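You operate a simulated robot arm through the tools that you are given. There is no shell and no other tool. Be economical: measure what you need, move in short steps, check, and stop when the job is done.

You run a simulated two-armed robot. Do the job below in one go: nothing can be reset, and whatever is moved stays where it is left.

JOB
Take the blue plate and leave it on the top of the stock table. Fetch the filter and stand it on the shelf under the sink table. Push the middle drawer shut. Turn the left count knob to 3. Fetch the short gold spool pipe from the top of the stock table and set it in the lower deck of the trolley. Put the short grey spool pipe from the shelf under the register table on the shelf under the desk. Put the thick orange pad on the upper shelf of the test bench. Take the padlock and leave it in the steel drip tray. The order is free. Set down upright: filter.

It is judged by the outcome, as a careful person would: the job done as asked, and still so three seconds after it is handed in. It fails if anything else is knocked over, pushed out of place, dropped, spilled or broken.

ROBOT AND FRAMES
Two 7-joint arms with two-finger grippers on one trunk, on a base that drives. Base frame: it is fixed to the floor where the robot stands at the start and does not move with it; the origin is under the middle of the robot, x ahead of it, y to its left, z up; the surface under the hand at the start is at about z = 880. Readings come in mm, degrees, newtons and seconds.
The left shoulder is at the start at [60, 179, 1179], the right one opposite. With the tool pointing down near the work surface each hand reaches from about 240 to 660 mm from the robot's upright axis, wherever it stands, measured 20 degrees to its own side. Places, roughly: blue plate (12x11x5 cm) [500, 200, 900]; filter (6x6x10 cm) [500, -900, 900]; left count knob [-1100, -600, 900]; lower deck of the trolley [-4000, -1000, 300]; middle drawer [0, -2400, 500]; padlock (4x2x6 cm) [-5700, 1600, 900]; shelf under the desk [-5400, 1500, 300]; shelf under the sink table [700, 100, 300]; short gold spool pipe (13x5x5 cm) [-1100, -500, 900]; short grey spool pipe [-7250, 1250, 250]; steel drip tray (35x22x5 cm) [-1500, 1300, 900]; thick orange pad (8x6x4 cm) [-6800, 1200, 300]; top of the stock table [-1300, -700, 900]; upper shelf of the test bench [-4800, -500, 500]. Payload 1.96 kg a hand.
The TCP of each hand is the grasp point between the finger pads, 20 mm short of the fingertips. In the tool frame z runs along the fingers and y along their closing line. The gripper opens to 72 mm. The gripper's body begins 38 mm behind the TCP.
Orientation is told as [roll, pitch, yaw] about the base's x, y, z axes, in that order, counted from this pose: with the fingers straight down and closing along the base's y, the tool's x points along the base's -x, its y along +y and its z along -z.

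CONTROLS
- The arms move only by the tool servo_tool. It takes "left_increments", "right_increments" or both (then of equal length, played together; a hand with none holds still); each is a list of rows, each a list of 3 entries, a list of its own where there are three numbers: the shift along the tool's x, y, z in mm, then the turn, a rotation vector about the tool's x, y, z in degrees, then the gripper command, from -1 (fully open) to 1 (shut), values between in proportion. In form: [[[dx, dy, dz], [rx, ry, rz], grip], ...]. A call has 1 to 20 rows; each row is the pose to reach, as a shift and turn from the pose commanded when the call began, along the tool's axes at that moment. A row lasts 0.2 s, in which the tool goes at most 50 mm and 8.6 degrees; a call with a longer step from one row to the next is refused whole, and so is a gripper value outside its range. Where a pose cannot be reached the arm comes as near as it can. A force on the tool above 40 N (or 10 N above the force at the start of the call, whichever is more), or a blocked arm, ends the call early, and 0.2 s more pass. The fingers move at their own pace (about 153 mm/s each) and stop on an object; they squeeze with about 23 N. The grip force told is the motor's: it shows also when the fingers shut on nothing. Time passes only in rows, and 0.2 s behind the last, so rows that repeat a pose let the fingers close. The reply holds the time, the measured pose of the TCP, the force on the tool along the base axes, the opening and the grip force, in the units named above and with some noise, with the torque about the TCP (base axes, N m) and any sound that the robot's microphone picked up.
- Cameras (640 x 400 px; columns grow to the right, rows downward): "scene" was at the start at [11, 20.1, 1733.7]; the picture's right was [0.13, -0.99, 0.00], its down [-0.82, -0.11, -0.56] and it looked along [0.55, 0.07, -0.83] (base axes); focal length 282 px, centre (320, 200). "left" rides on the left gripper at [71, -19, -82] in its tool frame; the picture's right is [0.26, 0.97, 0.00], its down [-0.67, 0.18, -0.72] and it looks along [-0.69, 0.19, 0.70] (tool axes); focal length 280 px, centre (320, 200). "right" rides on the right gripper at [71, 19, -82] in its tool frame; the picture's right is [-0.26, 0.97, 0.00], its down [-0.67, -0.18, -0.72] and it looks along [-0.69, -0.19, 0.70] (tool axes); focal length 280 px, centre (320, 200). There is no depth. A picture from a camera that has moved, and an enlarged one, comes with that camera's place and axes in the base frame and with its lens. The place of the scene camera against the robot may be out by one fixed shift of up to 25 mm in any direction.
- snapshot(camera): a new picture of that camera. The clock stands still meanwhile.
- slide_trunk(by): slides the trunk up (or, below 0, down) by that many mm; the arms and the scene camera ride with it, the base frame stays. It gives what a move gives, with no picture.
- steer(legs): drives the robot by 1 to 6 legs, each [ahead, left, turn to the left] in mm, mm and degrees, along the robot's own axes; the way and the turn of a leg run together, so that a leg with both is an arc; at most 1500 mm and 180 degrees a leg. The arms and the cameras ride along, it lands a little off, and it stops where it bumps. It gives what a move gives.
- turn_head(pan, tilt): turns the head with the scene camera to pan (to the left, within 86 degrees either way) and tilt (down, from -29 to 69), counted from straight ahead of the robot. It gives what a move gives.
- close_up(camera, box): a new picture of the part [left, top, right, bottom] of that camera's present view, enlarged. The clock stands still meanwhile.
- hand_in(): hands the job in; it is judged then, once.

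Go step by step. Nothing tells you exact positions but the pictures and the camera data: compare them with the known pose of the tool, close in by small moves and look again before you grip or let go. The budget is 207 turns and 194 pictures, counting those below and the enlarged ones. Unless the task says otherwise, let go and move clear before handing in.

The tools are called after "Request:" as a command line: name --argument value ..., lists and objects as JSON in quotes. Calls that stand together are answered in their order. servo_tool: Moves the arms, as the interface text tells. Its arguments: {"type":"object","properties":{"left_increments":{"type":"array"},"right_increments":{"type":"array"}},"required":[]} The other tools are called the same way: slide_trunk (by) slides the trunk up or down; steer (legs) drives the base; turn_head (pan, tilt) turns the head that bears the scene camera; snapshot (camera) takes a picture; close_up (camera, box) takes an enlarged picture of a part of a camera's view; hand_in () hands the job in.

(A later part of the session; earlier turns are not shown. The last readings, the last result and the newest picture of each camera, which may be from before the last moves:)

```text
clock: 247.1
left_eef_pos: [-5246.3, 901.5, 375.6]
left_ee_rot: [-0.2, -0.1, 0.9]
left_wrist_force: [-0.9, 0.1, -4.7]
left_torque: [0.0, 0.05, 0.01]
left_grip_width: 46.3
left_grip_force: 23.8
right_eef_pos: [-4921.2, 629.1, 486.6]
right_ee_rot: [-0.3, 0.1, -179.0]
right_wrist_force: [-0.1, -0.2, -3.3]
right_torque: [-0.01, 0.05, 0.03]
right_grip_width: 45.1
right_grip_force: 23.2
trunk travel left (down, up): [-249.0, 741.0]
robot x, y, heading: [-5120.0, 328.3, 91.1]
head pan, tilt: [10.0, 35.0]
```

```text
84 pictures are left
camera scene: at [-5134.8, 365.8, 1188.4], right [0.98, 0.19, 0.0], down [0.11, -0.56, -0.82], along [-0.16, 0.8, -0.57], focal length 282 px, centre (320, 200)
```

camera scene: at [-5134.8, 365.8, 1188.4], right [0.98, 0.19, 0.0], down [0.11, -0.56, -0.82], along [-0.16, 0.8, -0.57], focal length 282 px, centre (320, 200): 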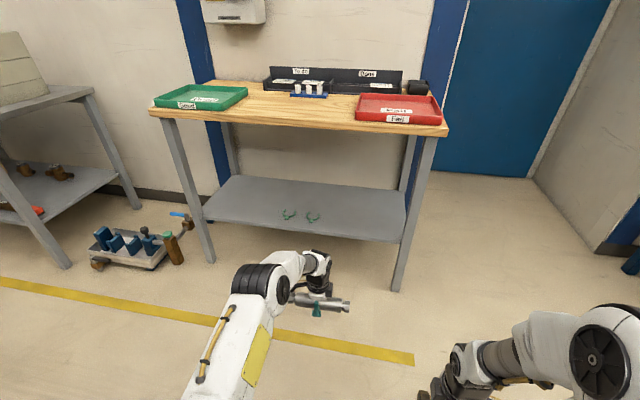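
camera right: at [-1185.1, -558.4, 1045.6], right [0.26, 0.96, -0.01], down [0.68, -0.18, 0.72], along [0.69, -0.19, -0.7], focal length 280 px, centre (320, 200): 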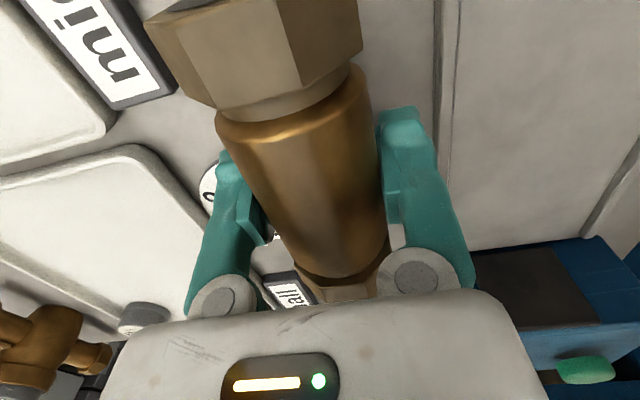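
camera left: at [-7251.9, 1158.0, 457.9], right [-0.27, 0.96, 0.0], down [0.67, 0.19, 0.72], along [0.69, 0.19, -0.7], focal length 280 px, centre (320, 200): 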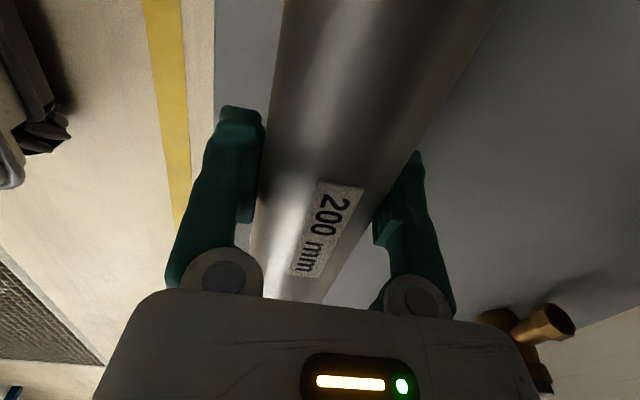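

The desk shelf is free at its right part (hooks near x = -5524 and -5394). I pull the right hand in, raise the trunk slightly and drive in so the pipe comes over about [-5190, 1440].

Request:
servo_tool --right_increments '[[[0, 25, 0], [0, 0, 0], 1], [[0, 55, 0], [0, 0, 0], 1], [[0, 55, 0], [0, 0, 0], 1]]'

Request:
slide_trunk --by 40

Request:
steer --legs '[[0, -55, -0.6], [400, 0, 0]]'

Request:
snapshot --camera "scene"

Request:
snapshot --camera "left"

```text
clock: 247.9
left_eef_pos: [-5245.2, 901.7, 376.1]
left_ee_rot: [-0.1, -0.1, 0.9]
left_wrist_force: [-0.6, -0.2, -4.7]
left_torque: [0.04, 0.02, 0.03]
left_grip_width: 46.5
left_grip_force: 23.2
right_eef_pos: [-4917.2, 625.7, 481.6]
right_ee_rot: [-0.3, 0.1, -179.0]
right_wrist_force: [0.9, -0.7, -4.8]
right_torque: [0.0, -0.03, 0.02]
right_grip_width: 45.3
right_grip_force: 23.2
right hand out of reach, approached as far as the arm can: row 1, 2, 3
trunk travel left (down, up): [-249.0, 741.0]
robot x, y, heading: [-5117.7, 327.2, 91.1]
head pan, tilt: [10.0, 35.0]
```

```text
clock: 248.7
left_eef_pos: [-5246.9, 901.4, 416.0]
left_ee_rot: [-0.2, -0.2, 1.0]
left_wrist_force: [0.1, 0.1, -5.2]
left_torque: [-0.01, 0.02, -0.03]
left_grip_width: 46.5
left_grip_force: 23.4
right_eef_pos: [-4917.4, 626.0, 521.1]
right_ee_rot: [-0.3, 0.0, -179.0]
right_wrist_force: [0.8, 0.3, -4.5]
right_torque: [0.01, 0.03, 0.0]
right_grip_width: 45.4
right_grip_force: 23.1
trunk travel left (down, up): [-289.0, 701.0]
robot x, y, heading: [-5120.7, 332.0, 91.1]
head pan, tilt: [10.0, 35.0]
```

```text
clock: 251.7
left_eef_pos: [-5187.0, 1300.4, 415.7]
left_ee_rot: [-0.2, -0.1, 0.3]
left_wrist_force: [-0.7, -0.2, -5.2]
left_torque: [0.0, 0.03, -0.03]
left_grip_width: 46.3
left_grip_force: 23.3
right_eef_pos: [-4861.1, 1019.6, 520.3]
right_ee_rot: [-0.3, 0.0, -179.8]
right_wrist_force: [-0.4, 0.0, -5.0]
right_torque: [0.01, -0.02, 0.02]
right_grip_width: 45.0
right_grip_force: 23.3
trunk travel left (down, up): [-289.0, 701.0]
robot x, y, heading: [-5065.2, 723.8, 90.4]
head pan, tilt: [10.0, 35.0]
```

```text
83 pictures are left
camera scene: at [-5081.8, 764.4, 1228.4], right [0.98, 0.18, 0.0], down [0.1, -0.57, -0.82], along [-0.14, 0.81, -0.57], focal length 282 px, centre (320, 200)
```

scene: 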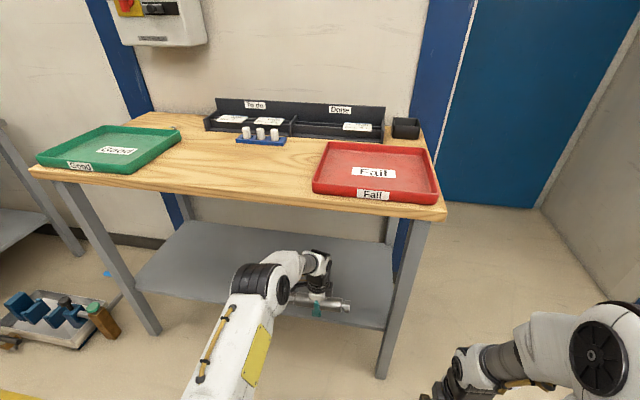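

```text
82 pictures are left
camera left: at [-5257.1, 1281.4, 497.5], right [-0.26, 0.96, 0.0], down [0.67, 0.19, 0.72], along [0.69, 0.19, -0.7], focal length 280 px, centre (320, 200)
```

left: 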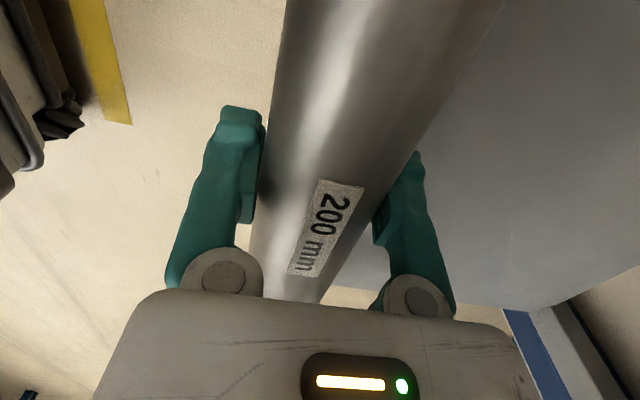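

Request:
steer --legs '[[130, 0, 0]]'

Request:
snapshot --camera "left"

Request:
snapshot --camera "scene"

```text
clock: 253.0
left_eef_pos: [-5185.0, 1430.2, 415.1]
left_ee_rot: [-0.2, -0.2, 0.1]
left_wrist_force: [0.1, 0.3, -5.7]
left_torque: [-0.01, 0.01, 0.01]
left_grip_width: 46.3
left_grip_force: 22.9
right_eef_pos: [-4860.7, 1147.6, 520.6]
right_ee_rot: [-0.3, 0.0, -179.9]
right_wrist_force: [0.2, 0.1, -4.0]
right_torque: [-0.02, 0.0, -0.02]
right_grip_width: 45.1
right_grip_force: 23.3
trunk travel left (down, up): [-289.0, 701.0]
robot x, y, heading: [-5067.7, 851.4, 90.3]
head pan, tilt: [10.0, 35.0]
```

```text
81 pictures are left
camera left: at [-5257.2, 1409.9, 497.2], right [-0.26, 0.96, -0.01], down [0.67, 0.19, 0.72], along [0.69, 0.19, -0.7], focal length 280 px, centre (320, 200)
```

left: 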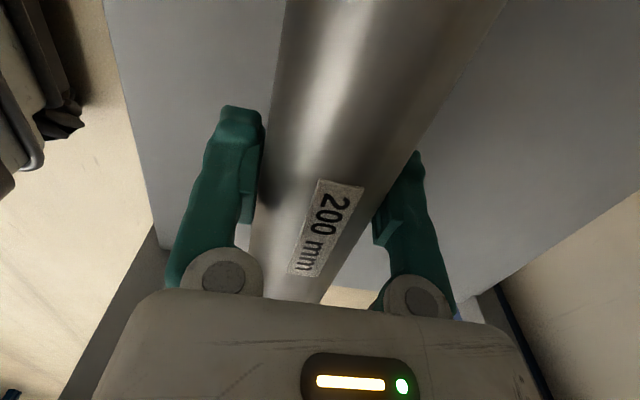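

```text
80 pictures are left
camera scene: at [-5082.2, 893.1, 1228.4], right [0.98, 0.18, 0.0], down [0.1, -0.57, -0.82], along [-0.14, 0.81, -0.57], focal length 282 px, centre (320, 200)
```

scene: 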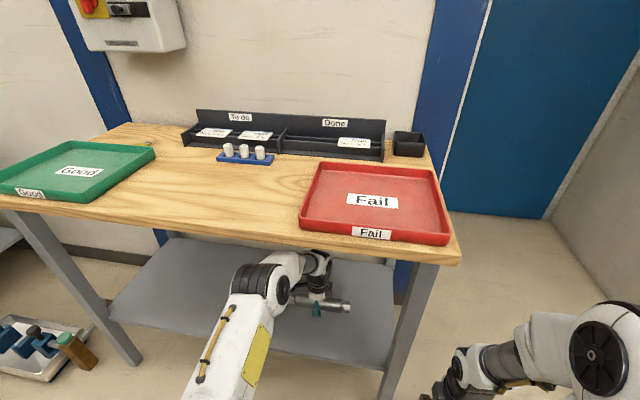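

The pipe is over the shelf. I lower it in steps.

Request:
servo_tool --left_increments '[[[0, 0, 20], [0, 0, 0], 1], [[0, 0, 40], [0, 0, 0], 1], [[0, 0, 60], [0, 0, 0], 1], [[0, 0, 75], [0, 0, 0], 1], [[0, 0, 82], [0, 0, 0], 1], [[0, 0, 86], [0, 0, 0], 1], [[0, 0, 90], [0, 0, 0], 1], [[0, 0, 94], [0, 0, 0], 1], [[0, 0, 98], [0, 0, 0], 1]]'

Request:
snapshot --camera "left"

```text
clock: 254.3
left_eef_pos: [-5185.2, 1432.3, 339.7]
left_ee_rot: [0.3, -0.3, 0.2]
left_wrist_force: [-0.1, -8.8, 27.5]
left_torque: [-0.85, 0.09, 0.06]
left_grip_width: 46.5
left_grip_force: 23.0
right_eef_pos: [-4861.1, 1146.5, 523.0]
right_ee_rot: [-0.4, 0.0, -179.8]
right_wrist_force: [-1.0, -0.5, -4.1]
right_torque: [0.03, 0.0, 0.02]
right_grip_width: 45.4
right_grip_force: 22.9
trunk travel left (down, up): [-289.0, 701.0]
robot x, y, heading: [-5070.3, 855.4, 90.1]
head pan, tilt: [10.0, 35.0]
stopped in row 6 (left hand): the force on the tool passed its limit at 46 N (the readings are from after the stop); the commanded pose is now the measured one
```

```text
79 pictures are left
camera left: at [-5256.8, 1411.4, 421.7], right [-0.27, 0.96, 0.0], down [0.67, 0.18, 0.72], along [0.69, 0.19, -0.7], focal length 280 px, centre (320, 200)
```

left: 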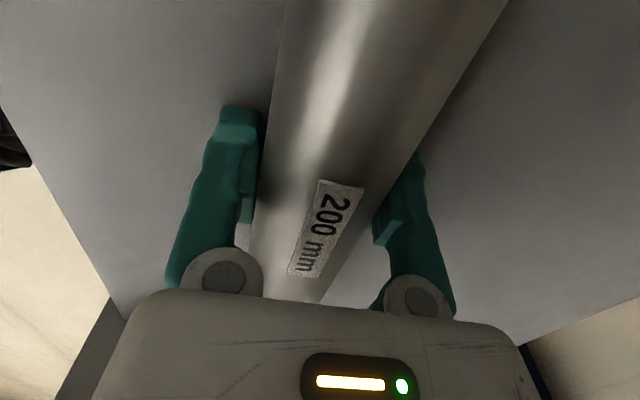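

It rests on the shelf (top about z = 318). I release and rise.

Request:
servo_tool --left_increments '[[[0, 0, -1], [0, 0, 0], 0.5], [[0, 0, -1], [0, 0, 0], -0.3], [[0, 0, -1], [0, 0, 0], -1], [[0, 0, -1], [0, 0, 0], -1], [[0, 0, -30], [0, 0, 0], -1], [[0, 0, -70], [0, 0, 0], -1], [[0, 0, -100], [0, 0, 0], -1], [[0, 0, -100], [0, 0, 0], -1]]'

Request:
snapshot --camera "left"

```text
clock: 256.1
left_eef_pos: [-5186.6, 1431.8, 437.7]
left_ee_rot: [0.0, -0.2, 0.2]
left_wrist_force: [1.0, 1.0, 0.2]
left_torque: [0.01, -0.02, 0.02]
left_grip_width: 72.2
left_grip_force: 0.1
right_eef_pos: [-4861.8, 1149.3, 521.1]
right_ee_rot: [-0.3, -0.1, -179.8]
right_wrist_force: [0.1, -0.2, -5.7]
right_torque: [-0.01, 0.01, 0.01]
right_grip_width: 45.2
right_grip_force: 22.7
trunk travel left (down, up): [-289.0, 701.0]
robot x, y, heading: [-5067.0, 853.6, 90.3]
head pan, tilt: [10.0, 35.0]
```

```text
78 pictures are left
camera left: at [-5256.9, 1411.8, 518.9], right [-0.27, 0.96, 0.0], down [0.67, 0.19, 0.72], along [0.69, 0.19, -0.7], focal length 280 px, centre (320, 200)
```

left: 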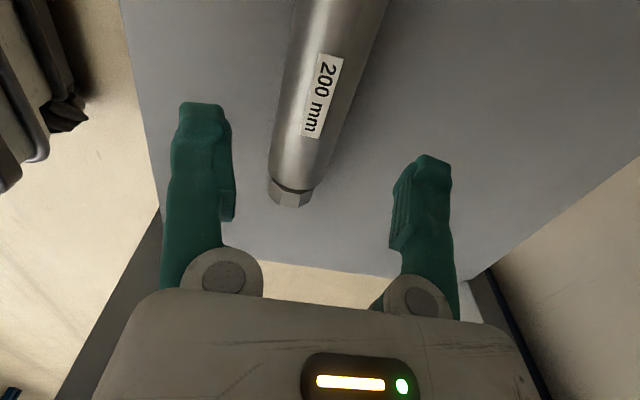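

The grey pipe lies on the desk shelf. Now the orange pad: I back out and return to the register table's right part.

Request:
steer --legs '[[-470, 0, 0], [0, 800, 0], [0, 760, 0]]'

Request:
turn_head --pan 5 --tilt 35

Request:
snapshot --camera "scene"

Request:
snapshot --camera "left"

```text
clock: 266.5
left_eef_pos: [-6736.9, 959.4, 436.1]
left_ee_rot: [0.1, -0.3, -0.2]
left_wrist_force: [0.7, 0.0, 0.3]
left_torque: [0.02, -0.01, 0.0]
left_grip_width: 71.9
left_grip_force: 0.0
right_eef_pos: [-6414.9, 672.1, 522.2]
right_ee_rot: [-0.3, 0.0, 179.8]
right_wrist_force: [-0.1, 0.4, -3.4]
right_torque: [0.03, 0.03, 0.0]
right_grip_width: 45.3
right_grip_force: 23.2
trunk travel left (down, up): [-289.0, 701.0]
robot x, y, heading: [-6622.7, 380.0, 89.6]
head pan, tilt: [10.0, 35.0]
```

```text
clock: 267.2
left_eef_pos: [-6737.6, 958.5, 436.7]
left_ee_rot: [0.0, -0.3, -0.2]
left_wrist_force: [-1.2, 0.2, -0.1]
left_torque: [0.02, -0.01, 0.0]
left_grip_width: 71.8
left_grip_force: 0.1
right_eef_pos: [-6414.5, 672.5, 521.4]
right_ee_rot: [-0.3, 0.0, 179.8]
right_wrist_force: [0.8, -0.6, -4.4]
right_torque: [-0.01, 0.04, -0.01]
right_grip_width: 45.1
right_grip_force: 23.1
trunk travel left (down, up): [-289.0, 701.0]
robot x, y, heading: [-6624.3, 378.3, 89.5]
head pan, tilt: [5.0, 35.0]
```

```text
77 pictures are left
camera scene: at [-6630.0, 418.7, 1228.4], right [1.0, 0.08, 0.0], down [0.05, -0.57, -0.82], along [-0.07, 0.82, -0.57], focal length 282 px, centre (320, 200)
```

scene: 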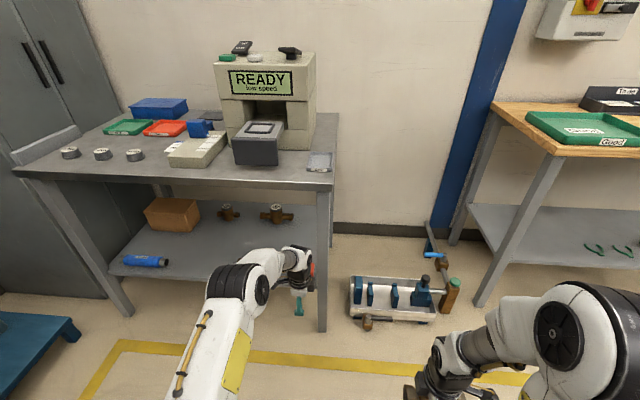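

```text
76 pictures are left
camera left: at [-6808.4, 939.3, 518.7], right [-0.26, 0.97, 0.0], down [0.67, 0.18, 0.72], along [0.69, 0.18, -0.7], focal length 280 px, centre (320, 200)
```

left: 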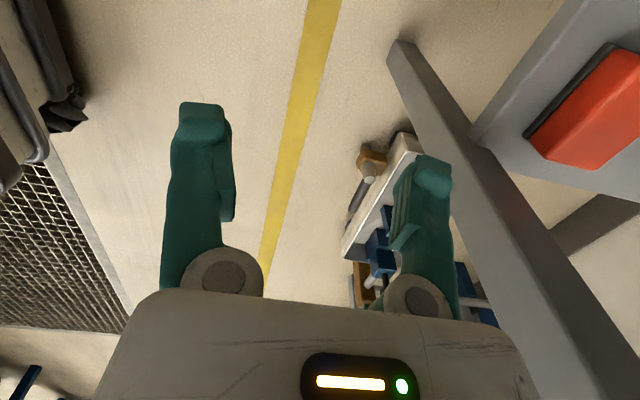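

The pad, red-orange on a black sole, is near [-6765, 1163], close to the right front leg. I drive in, keeping left of the leg.

Request:
steer --legs '[[0, 32, 0.4], [150, 0, 0]]'

Request:
snapshot --camera "left"

```text
clock: 269.0
left_eef_pos: [-6772.6, 1109.8, 436.9]
left_ee_rot: [-0.1, -0.3, 0.1]
left_wrist_force: [-0.3, 0.1, -0.5]
left_torque: [-0.02, -0.01, 0.04]
left_grip_width: 71.8
left_grip_force: 0.1
right_eef_pos: [-6447.8, 824.5, 519.9]
right_ee_rot: [-0.2, 0.0, -179.9]
right_wrist_force: [-0.6, -0.4, -3.9]
right_torque: [-0.01, 0.01, 0.02]
right_grip_width: 45.5
right_grip_force: 23.4
trunk travel left (down, up): [-289.0, 701.0]
robot x, y, heading: [-6658.0, 531.4, 90.2]
head pan, tilt: [5.0, 35.0]
```

```text
75 pictures are left
camera left: at [-6843.3, 1090.1, 518.4], right [-0.26, 0.96, 0.0], down [0.67, 0.18, 0.72], along [0.69, 0.19, -0.7], focal length 280 px, centre (320, 200)
```

left: 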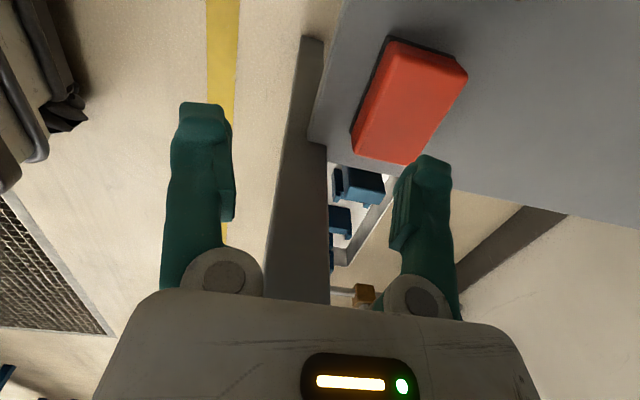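

The pad spans x -6800..-6728 and y 1147..1203: I can close along y. I move over its centre and go lower to check.

Request:
steer --legs '[[60, 0, 0]]'

Request:
servo_tool --left_increments '[[[-3, 4, 25], [0, 0, 0], -1], [[-6, 5, 50], [0, 0, 0], -1], [[-6, 5, 50], [0, 0, 0], -1]]'

Request:
snapshot --camera "left"

```text
clock: 270.0
left_eef_pos: [-6773.2, 1171.1, 437.3]
left_ee_rot: [0.0, -0.2, 0.3]
left_wrist_force: [0.1, 0.4, -0.8]
left_torque: [-0.03, 0.03, 0.03]
left_grip_width: 71.9
left_grip_force: 0.1
right_eef_pos: [-6449.2, 887.6, 521.3]
right_ee_rot: [-0.3, 0.0, -179.8]
right_wrist_force: [-0.7, 0.5, -3.7]
right_torque: [0.0, 0.0, 0.0]
right_grip_width: 45.2
right_grip_force: 23.2
trunk travel left (down, up): [-289.0, 701.0]
robot x, y, heading: [-6655.2, 590.1, 90.2]
head pan, tilt: [5.0, 35.0]
```

```text
clock: 270.8
left_eef_pos: [-6766.9, 1176.0, 386.7]
left_ee_rot: [0.0, -0.2, 0.1]
left_wrist_force: [-0.5, 0.9, 0.7]
left_torque: [-0.03, 0.0, 0.0]
left_grip_width: 72.0
left_grip_force: 0.0
right_eef_pos: [-6448.9, 887.1, 519.8]
right_ee_rot: [-0.3, 0.0, -179.7]
right_wrist_force: [0.8, -0.1, -4.3]
right_torque: [0.03, 0.02, -0.03]
right_grip_width: 45.6
right_grip_force: 22.7
trunk travel left (down, up): [-289.0, 701.0]
robot x, y, heading: [-6655.8, 592.9, 90.1]
head pan, tilt: [5.0, 35.0]
```

```text
74 pictures are left
camera left: at [-6837.6, 1155.6, 467.3], right [-0.26, 0.96, 0.0], down [0.67, 0.18, 0.72], along [0.69, 0.19, -0.7], focal length 280 px, centre (320, 200)
```

left: 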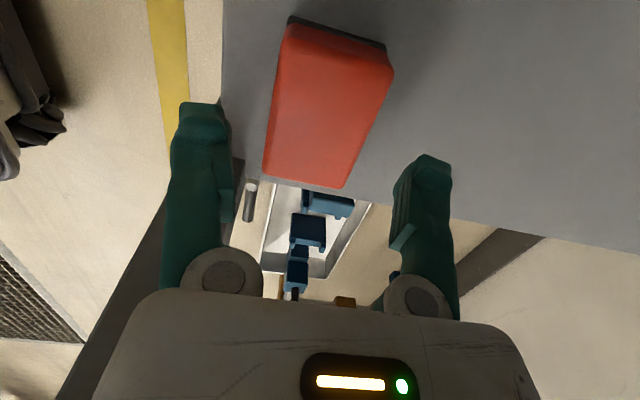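

Well centred. I lower to z about 323, close and lift.

Request:
servo_tool --left_increments '[[[-2, 0, 25], [0, 0, 0], -1], [[-2, 0, 50], [0, 0, 0], -1], [[-2, 0, 62], [0, 0, 0], -1], [[-2, 0, 62], [0, 0, 0], 0], [[-2, 0, 62], [0, 0, 0], 1], [[-2, 0, 62], [0, 0, 0], 1], [[-2, 0, 62], [0, 0, 0], 1], [[-2, 0, 40], [0, 0, 0], 1], [[-2, 0, 0], [0, 0, 0], 1], [[-2, 0, -30], [0, 0, 0], 1], [[-2, 0, -30], [0, 0, 0], 1]]'

Request:
snapshot --camera "left"

```text
clock: 273.2
left_eef_pos: [-6766.1, 1175.6, 416.2]
left_ee_rot: [0.0, -0.1, 0.1]
left_wrist_force: [0.2, 0.0, -0.4]
left_torque: [-0.03, -0.01, 0.02]
left_grip_width: 58.7
left_grip_force: 23.5
right_eef_pos: [-6449.2, 886.2, 522.0]
right_ee_rot: [-0.3, 0.0, -179.8]
right_wrist_force: [0.7, -0.4, -4.6]
right_torque: [0.0, 0.01, 0.01]
right_grip_width: 45.4
right_grip_force: 23.4
trunk travel left (down, up): [-289.0, 701.0]
robot x, y, heading: [-6656.4, 592.1, 90.2]
head pan, tilt: [5.0, 35.0]
```

```text
73 pictures are left
camera left: at [-6836.4, 1157.0, 498.0], right [-0.26, 0.96, 0.0], down [0.67, 0.18, 0.72], along [0.69, 0.19, -0.7], focal length 280 px, centre (320, 200)
```

left: 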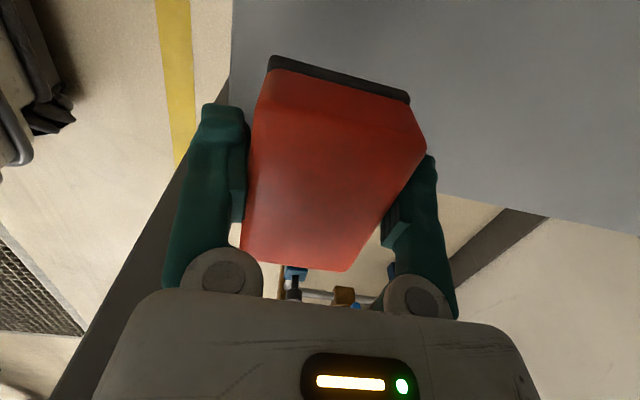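

The pad is held. I back out, turn round, and go along the aisle to the test bench.

Request:
steer --legs '[[-200, 0, 0], [0, -500, 0], [0, 0, 180], [0, 1250, 0]]'

Request:
turn_head --pan 5 --tilt 32

Request:
snapshot --camera "scene"

```text
clock: 290.3
left_eef_pos: [-4866.6, -214.8, 415.6]
left_ee_rot: [-0.1, -0.2, 179.2]
left_wrist_force: [0.8, 0.0, -0.5]
left_torque: [0.0, -0.02, 0.03]
left_grip_width: 57.8
left_grip_force: 23.5
right_eef_pos: [-5180.2, 79.2, 520.6]
right_ee_rot: [-0.2, 0.0, -0.9]
right_wrist_force: [-0.3, -0.4, -3.6]
right_torque: [0.01, -0.02, 0.03]
right_grip_width: 45.2
right_grip_force: 23.0
trunk travel left (down, up): [-289.0, 701.0]
robot x, y, heading: [-4967.8, 372.3, -90.6]
head pan, tilt: [5.0, 35.0]
```

```text
clock: 290.9
left_eef_pos: [-4866.3, -216.4, 416.4]
left_ee_rot: [0.0, -0.2, 179.1]
left_wrist_force: [0.4, 0.4, -1.0]
left_torque: [-0.01, 0.0, 0.01]
left_grip_width: 57.6
left_grip_force: 23.3
right_eef_pos: [-5178.9, 79.8, 520.9]
right_ee_rot: [-0.4, 0.0, -0.8]
right_wrist_force: [-0.4, -1.0, -4.7]
right_torque: [0.02, -0.04, 0.0]
right_grip_width: 45.6
right_grip_force: 22.6
trunk travel left (down, up): [-289.0, 701.0]
robot x, y, heading: [-4966.2, 368.7, -90.8]
head pan, tilt: [5.0, 32.0]
```

```text
72 pictures are left
camera scene: at [-4959.9, 352.6, 1233.1], right [-1.0, -0.07, 0.0], down [-0.04, 0.53, -0.85], along [0.06, -0.85, -0.53], focal length 282 px, centre (320, 200)
```

scene: 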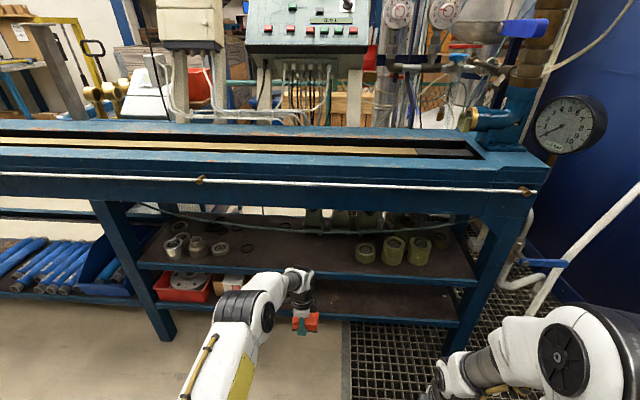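

The bench's upper shelf has free room in its middle, between grey rings and brass rings. The gap below the apron is tight for an upright hand, so I zoom to measure it.

Request:
close_up --camera "scene" --box '[180, 150, 440, 340]'

```text
2.11 times, centred on (310, 245) of scene
camera zoom: at [-4959.9, 352.6, 1233.1], right [-1.0, -0.07, 0.0], down [-0.04, 0.53, -0.85], along [0.06, -0.85, -0.53], focal length 593 px, centre (341, 105)
```

zoom: 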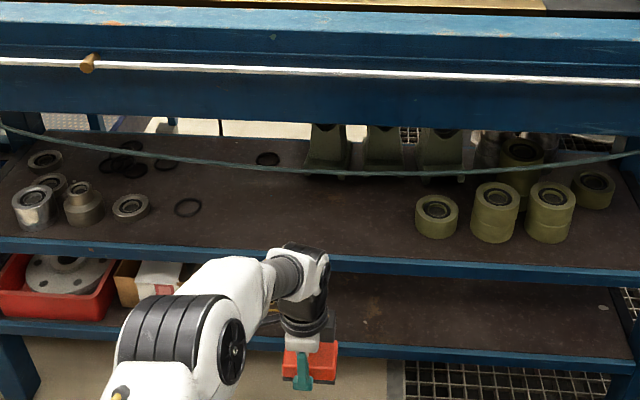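

The shelf top is at about z = 520 with a cord hanging to about 680 in front, so an upright hand does not fit. I turn the hand to face forward (closing sideways) and pitch it 50 degrees; the pad can then be pressed flat on the shelf's front part.

Request:
servo_tool --left_increments '[[[0, 0, 0], [0, 0, -8.4], 1], [[0, 0, 0], [0, 0, -16.8], 1], [[0, 0, 0], [0, 0, -25.2], 1], [[0, 0, 0], [0, 0, -33.6], 1], [[0, 0, 0], [0, 0, -42], 1], [[0, 0, 0], [0, 0, -50.4], 1], [[0, 0, 0], [0, 0, -58.8], 1], [[0, 0, 0], [0, 0, -67.2], 1], [[0, 0, 0], [0, 0, -75.6], 1], [[0, 0, 0], [0, 0, -84], 1], [[0, 0, 0], [0, 0, -89.5], 1], [[0, 0, 0], [0, 0, -89.5], 1]]'

Request:
slide_trunk --by 180

Request:
servo_tool --left_increments '[[[0, 0, 0], [0, -8.4, 0], 1], [[0, 0, 0], [0, -16.8, 0], 1], [[0, 0, 0], [0, -25.2, 0], 1], [[0, 0, 0], [0, -33.6, 0], 1], [[0, 0, 0], [0, -42, 0], 1], [[0, 0, 0], [0, -50, 0], 1], [[0, 0, 0], [0, -50, 0], 1]]'

Request:
snapshot --camera "scene"

Request:
snapshot --camera "left"

```text
clock: 293.5
left_eef_pos: [-4866.8, -215.5, 414.4]
left_ee_rot: [-0.2, 0.1, -91.2]
left_wrist_force: [0.8, -0.6, -0.7]
left_torque: [-0.01, -0.05, -0.03]
left_grip_width: 57.4
left_grip_force: 22.7
right_eef_pos: [-5180.0, 80.4, 521.0]
right_ee_rot: [-0.4, 0.0, -0.8]
right_wrist_force: [0.3, -0.2, -4.2]
right_torque: [-0.01, -0.03, -0.01]
right_grip_width: 45.2
right_grip_force: 23.2
trunk travel left (down, up): [-289.0, 701.0]
robot x, y, heading: [-4973.6, 372.0, -91.0]
head pan, tilt: [5.0, 32.0]
```

```text
clock: 295.5
left_eef_pos: [-4866.4, -215.4, 596.6]
left_ee_rot: [-0.2, 0.1, -91.4]
left_wrist_force: [0.4, -0.3, -1.0]
left_torque: [0.02, 0.01, 0.05]
left_grip_width: 57.4
left_grip_force: 23.0
right_eef_pos: [-5178.7, 80.2, 701.2]
right_ee_rot: [-0.3, 0.0, -0.8]
right_wrist_force: [-0.3, 0.1, -3.7]
right_torque: [0.02, -0.07, 0.0]
right_grip_width: 45.2
right_grip_force: 22.8
trunk travel left (down, up): [-469.0, 521.0]
robot x, y, heading: [-4967.8, 369.6, -90.8]
head pan, tilt: [5.0, 32.0]
```

```text
clock: 297.1
left_eef_pos: [-4866.3, -215.2, 596.1]
left_ee_rot: [-0.3, -50.1, -91.1]
left_wrist_force: [-0.6, 1.1, 0.2]
left_torque: [0.05, 0.03, -0.02]
left_grip_width: 57.2
left_grip_force: 22.4
right_eef_pos: [-5179.2, 80.4, 699.9]
right_ee_rot: [-0.3, -0.1, -0.9]
right_wrist_force: [-0.1, -0.5, -3.9]
right_torque: [0.01, -0.04, -0.01]
right_grip_width: 45.5
right_grip_force: 23.4
trunk travel left (down, up): [-469.0, 521.0]
robot x, y, heading: [-4967.0, 375.8, -90.8]
head pan, tilt: [5.0, 32.0]
```

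```text
70 pictures are left
camera scene: at [-4959.9, 352.6, 1413.1], right [-1.0, -0.07, 0.0], down [-0.04, 0.53, -0.85], along [0.06, -0.85, -0.53], focal length 282 px, centre (320, 200)
```

scene: 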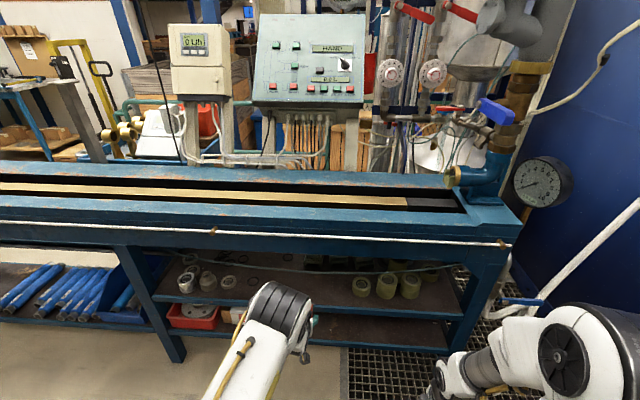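

```text
69 pictures are left
camera left: at [-4882.9, -106.8, 594.3], right [0.97, 0.15, -0.2], down [0.19, 0.11, 0.98], along [0.17, -0.98, 0.08], focal length 280 px, centre (320, 200)
```

left: 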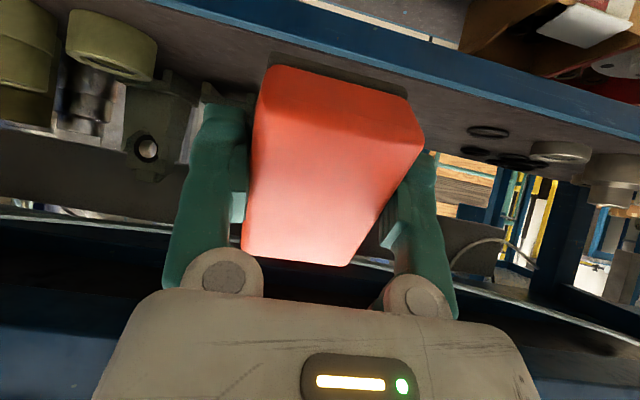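

The pitched hand clears the cord. I lower 32 mm and drive forward so the pad's lower edge comes just over the shelf's front.

Request:
slide_trunk --by -28

Request:
steer --legs '[[135, 0, 0.8]]'

Request:
snapshot --camera "left"

Request:
snapshot --camera "scene"

```text
clock: 297.9
left_eef_pos: [-4866.6, -214.7, 567.7]
left_ee_rot: [-0.3, -50.0, -91.1]
left_wrist_force: [0.3, -0.3, -0.8]
left_torque: [0.02, 0.02, 0.01]
left_grip_width: 56.9
left_grip_force: 22.6
right_eef_pos: [-5179.8, 80.3, 672.6]
right_ee_rot: [-0.3, 0.0, -0.8]
right_wrist_force: [-0.4, 0.3, -4.7]
right_torque: [0.03, -0.06, -0.02]
right_grip_width: 45.6
right_grip_force: 22.8
trunk travel left (down, up): [-441.0, 549.0]
robot x, y, heading: [-4969.0, 367.2, -90.7]
head pan, tilt: [5.0, 32.0]
```

```text
clock: 299.2
left_eef_pos: [-4858.3, -346.3, 566.2]
left_ee_rot: [-0.3, -49.8, -90.2]
left_wrist_force: [0.1, 0.2, -1.4]
left_torque: [0.0, 0.04, -0.04]
left_grip_width: 56.9
left_grip_force: 23.2
right_eef_pos: [-5174.7, -56.4, 671.9]
right_ee_rot: [-0.2, 0.0, 0.1]
right_wrist_force: [0.1, 0.7, -4.1]
right_torque: [0.01, 0.0, -0.05]
right_grip_width: 45.3
right_grip_force: 22.8
trunk travel left (down, up): [-441.0, 549.0]
robot x, y, heading: [-4969.2, 239.3, -90.2]
head pan, tilt: [5.0, 32.0]
```

```text
68 pictures are left
camera left: at [-4876.7, -238.5, 565.8], right [0.97, 0.16, -0.2], down [0.19, 0.11, 0.98], along [0.18, -0.98, 0.08], focal length 280 px, centre (320, 200)
```

left: 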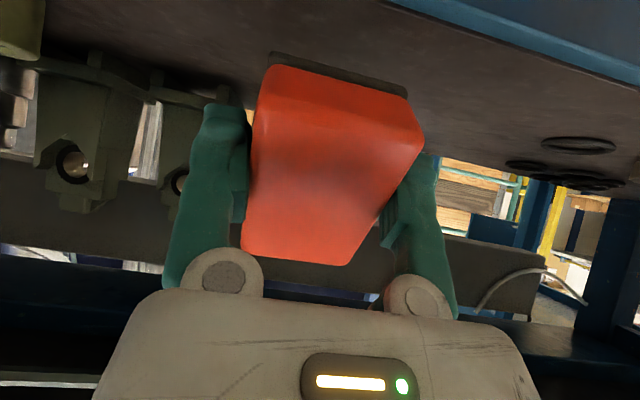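

```text
67 pictures are left
camera scene: at [-4960.4, 218.8, 1385.0], right [-1.0, -0.09, 0.0], down [-0.05, 0.53, -0.85], along [0.07, -0.84, -0.53], focal length 282 px, centre (320, 200)
```

scene: 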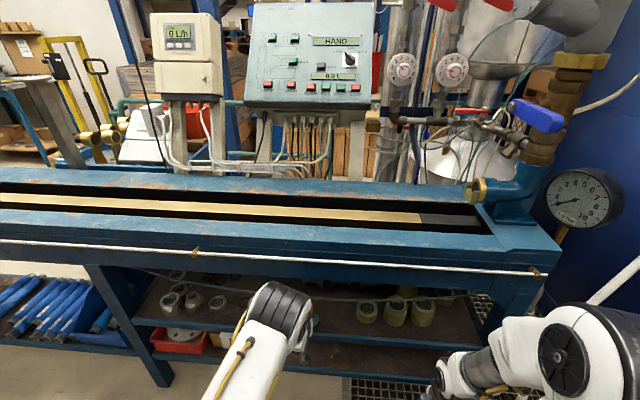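

The pad is over the shelf. I press down and forward so it rolls flat onto the shelf.

Request:
servo_tool --left_increments '[[[6.1, 0, 5.1], [0, 0, 0], 1], [[5.6, 0, 15.1], [0, 0, 0], 1], [[3.7, 0, 26.7], [0, 0, 0], 1], [[1.2, 0, 37.5], [0, 0, 0], 1], [[-0.9, 0, 46.2], [0, 0, 0], 1], [[-0.9, 0, 46.2], [0, 0, 0], 1]]'

Request:
snapshot --camera "left"

```text
clock: 300.6
left_eef_pos: [-4859.2, -381.7, 539.6]
left_ee_rot: [-0.2, -49.9, -90.2]
left_wrist_force: [-0.4, -0.7, -2.3]
left_torque: [0.0, 0.02, 0.03]
left_grip_width: 56.7
left_grip_force: 22.5
right_eef_pos: [-5175.4, -56.3, 673.7]
right_ee_rot: [-0.4, 0.0, 0.1]
right_wrist_force: [0.7, 0.7, -3.9]
right_torque: [-0.01, -0.01, -0.05]
right_grip_width: 45.4
right_grip_force: 23.3
trunk travel left (down, up): [-441.0, 549.0]
robot x, y, heading: [-4969.0, 241.5, -90.2]
head pan, tilt: [5.0, 32.0]
```

```text
66 pictures are left
camera left: at [-4877.4, -274.0, 537.0], right [0.97, 0.16, -0.2], down [0.19, 0.11, 0.98], along [0.18, -0.98, 0.08], focal length 280 px, centre (320, 200)
```

left: 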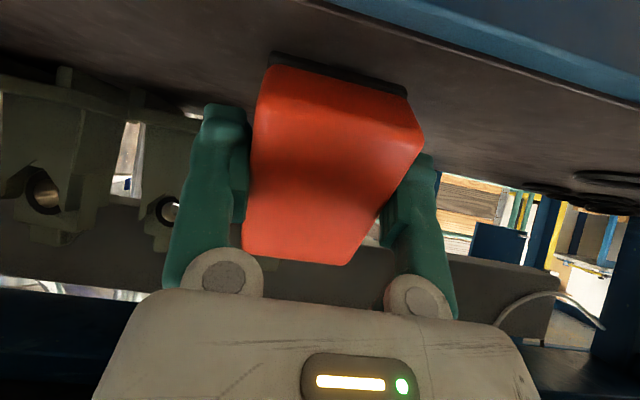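

Request:
servo_tool --left_increments '[[[3.1, 0, 2.6], [0, 0, 0], 1], [[6.1, 0, 5.1], [0, 0, 0], 1], [[9.2, 0, 7.7], [0, 0, 0], 1], [[12.3, 0, 10.3], [0, 0, 0], 1], [[12.3, 0, 10.3], [0, 0, 0], 1]]'

Request:
snapshot --camera "left"

```text
clock: 301.8
left_eef_pos: [-4860.0, -381.0, 526.3]
left_ee_rot: [-0.3, -50.5, -90.2]
left_wrist_force: [-0.3, -0.6, 34.5]
left_torque: [-0.08, 0.02, 0.01]
left_grip_width: 58.8
left_grip_force: 22.7
right_eef_pos: [-5175.9, -53.1, 674.5]
right_ee_rot: [-0.6, 0.0, 0.1]
right_wrist_force: [-0.8, 0.0, -4.7]
right_torque: [-0.01, -0.01, 0.0]
right_grip_width: 45.3
right_grip_force: 23.4
trunk travel left (down, up): [-441.0, 549.0]
robot x, y, heading: [-4971.0, 238.9, -90.3]
head pan, tilt: [5.0, 32.0]
```

```text
65 pictures are left
camera left: at [-4877.6, -273.2, 524.2], right [0.97, 0.16, -0.2], down [0.19, 0.12, 0.97], along [0.18, -0.98, 0.09], focal length 280 px, centre (320, 200)
```

left: 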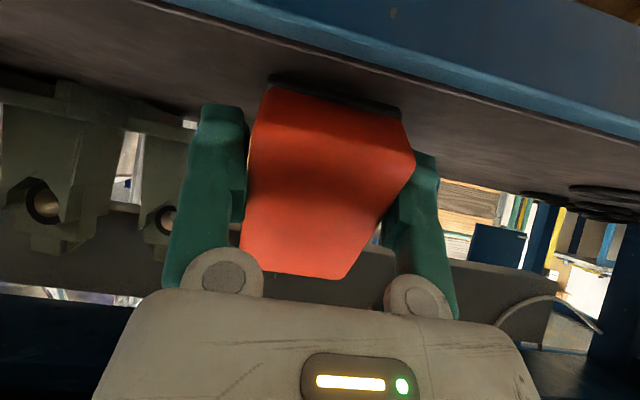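

The pad's lower edge is pressed on the shelf. I now move forward and down so it turns flat in the grip.

Request:
servo_tool --left_increments '[[[-7.4, 0, 4.2], [0, 0, 0], 1], [[-11.1, 0, 11.6], [0, 0, 0], 1], [[-11.7, 0, 20.2], [0, 0, 0], 1], [[-12.4, 0, 28.8], [0, 0, 0], 1], [[-11.8, 0, 35.8], [0, 0, 0], 1], [[-11.8, 0, 35.8], [0, 0, 0], 1]]'

Request:
snapshot --camera "left"

```text
clock: 302.9
left_eef_pos: [-4860.1, -419.0, 518.6]
left_ee_rot: [-0.3, -50.9, -90.2]
left_wrist_force: [-0.2, -5.1, 18.2]
left_torque: [-0.19, -0.04, 0.0]
left_grip_width: 61.6
left_grip_force: 22.7
right_eef_pos: [-5175.7, -54.0, 671.9]
right_ee_rot: [-0.3, -0.1, 0.1]
right_wrist_force: [-0.2, 0.5, -4.2]
right_torque: [0.0, 0.0, -0.02]
right_grip_width: 45.3
right_grip_force: 22.9
trunk travel left (down, up): [-441.0, 549.0]
robot x, y, heading: [-4968.4, 239.3, -90.0]
head pan, tilt: [5.0, 32.0]
stopped in row 5 (left hand): the force on the tool passed its limit at 48 N (the readings are from after the stop); the commanded pose is now the measured one
```

```text
64 pictures are left
camera left: at [-4878.1, -311.0, 514.3], right [0.97, 0.16, -0.21], down [0.19, 0.13, 0.97], along [0.18, -0.98, 0.1], focal length 280 px, centre (320, 200)
```

left: 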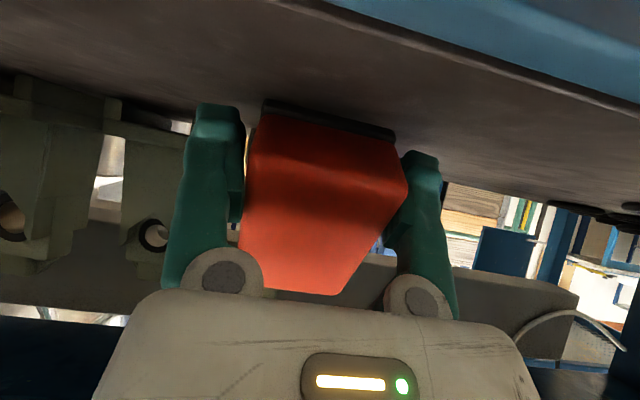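

The pad slid up in the grip rather than turning. I lift it, draw it back a little and reduce the pitch to 35 degrees, still clear of the cord, to set its edge down and let it settle from there.

Request:
servo_tool --left_increments '[[[-11.5, 0, -9.6], [0, 0, 0], 1], [[1.4, 0, -25], [0, 0, 0], 1], [[14.2, 0, -40.3], [0, 5, 0], 1], [[22, 0, -49.5], [0, 10, 0], 1], [[22, 0, -49.5], [0, 16, 0], 1], [[22, 0, -49.5], [0, 16, 0], 1]]'

Request:
snapshot --camera "left"

Request:
close_up --camera "scene" --box '[180, 200, 440, 380]'

```text
clock: 304.3
left_eef_pos: [-4858.7, -364.1, 528.0]
left_ee_rot: [-0.3, -34.1, -90.2]
left_wrist_force: [0.9, 0.2, -1.3]
left_torque: [0.07, 0.0, -0.01]
left_grip_width: 61.4
left_grip_force: 23.0
right_eef_pos: [-5174.6, -55.6, 673.1]
right_ee_rot: [-0.3, -0.1, 0.1]
right_wrist_force: [-0.8, 1.1, -3.9]
right_torque: [0.02, -0.05, 0.0]
right_grip_width: 45.4
right_grip_force: 23.0
trunk travel left (down, up): [-441.0, 549.0]
robot x, y, heading: [-4971.8, 239.4, -90.0]
head pan, tilt: [5.0, 32.0]
```

```text
63 pictures are left
camera left: at [-4877.3, -260.3, 556.0], right [0.97, 0.21, -0.15], down [0.19, -0.16, 0.97], along [0.18, -0.97, -0.19], focal length 280 px, centre (320, 200)
```

left: 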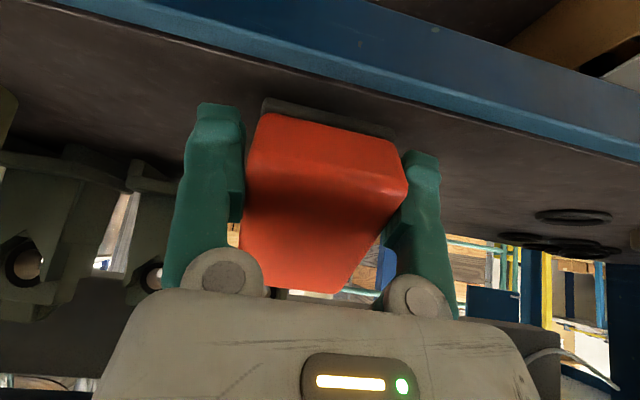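

```text
2.22 times, centred on (310, 290) of scene
camera zoom: at [-4960.4, 220.4, 1385.1], right [-1.0, -0.09, 0.0], down [-0.05, 0.53, -0.85], along [0.07, -0.84, -0.53], focal length 626 px, centre (342, 0)
```

zoom: 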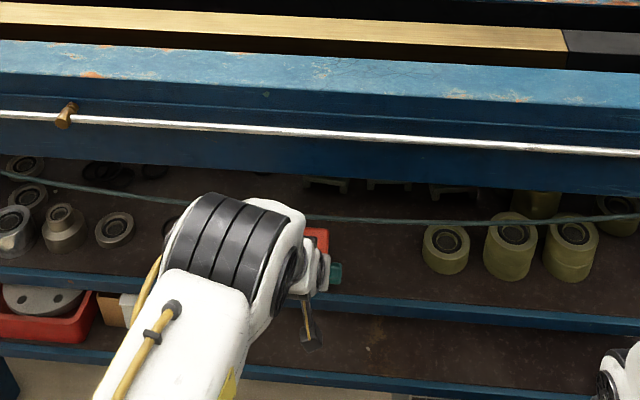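

Request:
servo_tool --left_increments '[[[1.7, 0, 2.5], [0, 0, 0], 1], [[3.4, 0, 5], [0, 0, 0], 1], [[5, 0, 7.5], [0, 0, 0], 1], [[6.7, 0, 10], [0, 0, 0], 1], [[6.7, 0, 10], [0, 0, 0], 1]]'

```text
clock: 305.5
left_eef_pos: [-4858.5, -363.9, 519.1]
left_ee_rot: [-0.2, -34.6, -90.3]
left_wrist_force: [0.9, 0.1, 11.5]
left_torque: [0.06, 0.04, 0.01]
left_grip_width: 61.2
left_grip_force: 22.6
right_eef_pos: [-5176.7, -54.9, 673.5]
right_ee_rot: [-0.3, 0.0, 0.1]
right_wrist_force: [-0.3, -0.5, -4.4]
right_torque: [0.01, -0.05, 0.0]
right_grip_width: 45.1
right_grip_force: 23.3
trunk travel left (down, up): [-441.0, 549.0]
robot x, y, heading: [-4967.3, 242.2, -89.9]
head pan, tilt: [5.0, 32.0]
```

Request:
servo_tool --left_increments '[[[-1.9, 0, 6.1], [0, 0, 0], 1], [[-3.8, 0, 12.2], [0, 0, 0], 1], [[-4.9, 0, 17.8], [0, 0, 0], 1], [[-4.9, 0, 17.8], [0, 0, 0], 1]]'

Request:
snapshot --camera "left"

```text
clock: 306.0
left_eef_pos: [-4860.1, -375.5, 518.4]
left_ee_rot: [-0.4, -35.3, -90.3]
left_wrist_force: [-1.2, -2.6, 20.6]
left_torque: [0.05, -0.02, -0.03]
left_grip_width: 61.4
left_grip_force: 23.1
right_eef_pos: [-5175.4, -53.2, 674.7]
right_ee_rot: [-0.4, 0.0, 0.1]
right_wrist_force: [0.7, 0.3, -4.2]
right_torque: [-0.03, -0.04, -0.02]
right_grip_width: 45.4
right_grip_force: 23.2
trunk travel left (down, up): [-441.0, 549.0]
robot x, y, heading: [-4966.6, 241.2, -89.9]
head pan, tilt: [5.0, 32.0]
stopped in row 2 (left hand): the force on the tool passed its limit at 45 N (the readings are from after the stop); the commanded pose is now the measured one
```

```text
61 pictures are left
camera left: at [-4878.0, -270.6, 544.2], right [0.97, 0.21, -0.16], down [0.19, -0.14, 0.97], along [0.18, -0.97, -0.17], focal length 280 px, centre (320, 200)
```

left: 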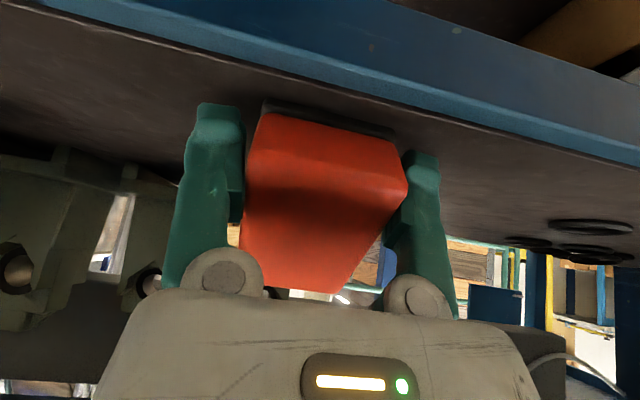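

The pad stays tilted about 30 degrees, resting on its near lower edge. I ease the squeeze and open so it settles onto its sole between the fingers.

Request:
servo_tool --left_increments '[[[-0.6, 0, -0.8], [0, 0, 0], 1], [[-0.6, 0, -0.8], [0, 0, 0], -0.76], [[-0.6, 0, -0.8], [0, 0, 0], -0.8], [[-0.6, 0, -0.8], [0, 0, 0], -0.88], [[-0.6, 0, -0.8], [0, 0, 0], -1], [[-0.6, 0, -0.8], [0, 0, 0], -1]]'

Request:
snapshot --camera "left"

```text
clock: 307.4
left_eef_pos: [-4859.4, -372.7, 514.1]
left_ee_rot: [-0.2, -34.7, -90.4]
left_wrist_force: [0.3, 0.1, 0.4]
left_torque: [-0.02, 0.03, 0.0]
left_grip_width: 72.3
left_grip_force: 0.1
right_eef_pos: [-5175.2, -54.9, 673.1]
right_ee_rot: [-0.2, 0.0, 0.1]
right_wrist_force: [0.3, -0.8, -4.6]
right_torque: [0.05, -0.05, 0.01]
right_grip_width: 45.8
right_grip_force: 22.8
trunk travel left (down, up): [-441.0, 549.0]
robot x, y, heading: [-4970.2, 242.0, -90.0]
head pan, tilt: [5.0, 32.0]
```

```text
60 pictures are left
camera left: at [-4877.6, -268.9, 541.7], right [0.97, 0.21, -0.15], down [0.19, -0.15, 0.97], along [0.18, -0.97, -0.18], focal length 280 px, centre (320, 200)
```

left: 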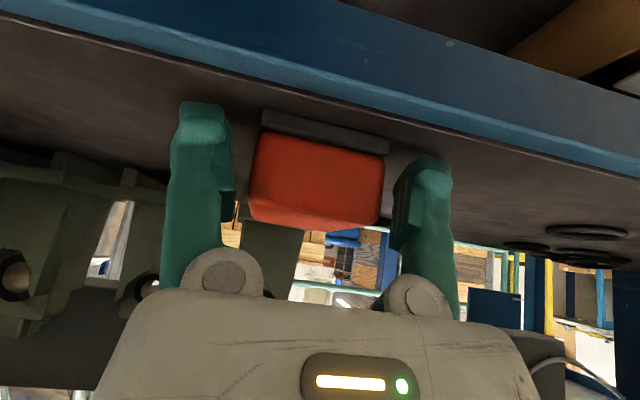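

The pad lies flat on its sole on the upper shelf. I withdraw straight back.

Request:
servo_tool --left_increments '[[[20, 0, -18], [0, 0, 0], -1], [[41, 0, -36], [0, 0, 0], -1], [[66, 0, -56], [0, 0, 0], -1], [[91, 0, -76], [0, 0, 0], -1], [[116, 0, -96], [0, 0, 0], -1], [[116, 0, -96], [0, 0, 0], -1]]'

Request:
steer --legs '[[-180, 0, 0]]'

Request:
turn_head --pan 10 --tilt 35

Request:
snapshot --camera "scene"

```text
clock: 308.8
left_eef_pos: [-4859.1, -222.4, 526.4]
left_ee_rot: [-0.4, -34.8, -90.3]
left_wrist_force: [-0.5, 1.4, 0.6]
left_torque: [0.03, 0.02, 0.02]
left_grip_width: 72.0
left_grip_force: 0.0
right_eef_pos: [-5175.1, -55.7, 674.3]
right_ee_rot: [-0.2, 0.0, 0.1]
right_wrist_force: [-0.6, -0.4, -4.5]
right_torque: [0.0, -0.02, -0.01]
right_grip_width: 45.4
right_grip_force: 23.2
trunk travel left (down, up): [-441.0, 549.0]
robot x, y, heading: [-4968.1, 240.6, -90.0]
head pan, tilt: [5.0, 32.0]
```

```text
clock: 310.3
left_eef_pos: [-4858.6, -45.9, 525.2]
left_ee_rot: [-0.3, -34.8, -90.4]
left_wrist_force: [0.8, 0.3, 0.8]
left_torque: [0.02, -0.03, 0.02]
left_grip_width: 72.1
left_grip_force: 0.1
right_eef_pos: [-5176.8, 125.2, 673.7]
right_ee_rot: [-0.3, 0.1, 0.0]
right_wrist_force: [0.1, 0.1, -4.1]
right_torque: [-0.01, -0.02, 0.0]
right_grip_width: 45.2
right_grip_force: 23.1
trunk travel left (down, up): [-441.0, 549.0]
robot x, y, heading: [-4970.9, 418.7, -89.8]
head pan, tilt: [5.0, 32.0]
```

```text
clock: 311.0
left_eef_pos: [-4859.3, -44.7, 525.6]
left_ee_rot: [-0.3, -34.7, -90.4]
left_wrist_force: [-0.1, -0.2, -0.6]
left_torque: [0.01, -0.01, 0.01]
left_grip_width: 72.0
left_grip_force: 0.0
right_eef_pos: [-5175.7, 125.2, 673.3]
right_ee_rot: [-0.2, 0.0, -0.1]
right_wrist_force: [0.9, -0.9, -3.8]
right_torque: [-0.02, -0.03, 0.0]
right_grip_width: 45.2
right_grip_force: 22.6
trunk travel left (down, up): [-441.0, 549.0]
robot x, y, heading: [-4971.7, 416.1, -89.8]
head pan, tilt: [10.0, 35.0]
```

```text
59 pictures are left
camera scene: at [-4953.0, 402.6, 1380.4], right [-0.98, -0.17, 0.0], down [-0.1, 0.57, -0.82], along [0.14, -0.81, -0.57], focal length 282 px, centre (320, 200)
```

scene: 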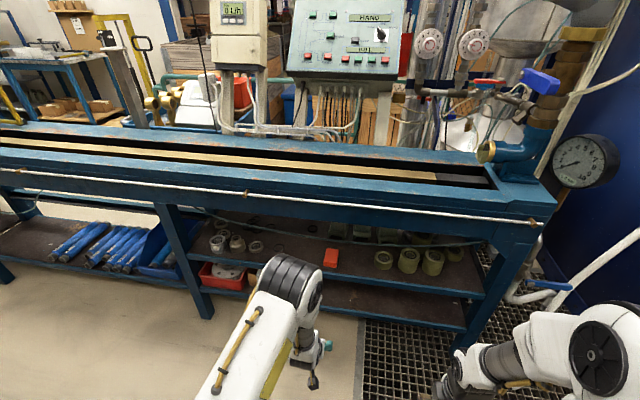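

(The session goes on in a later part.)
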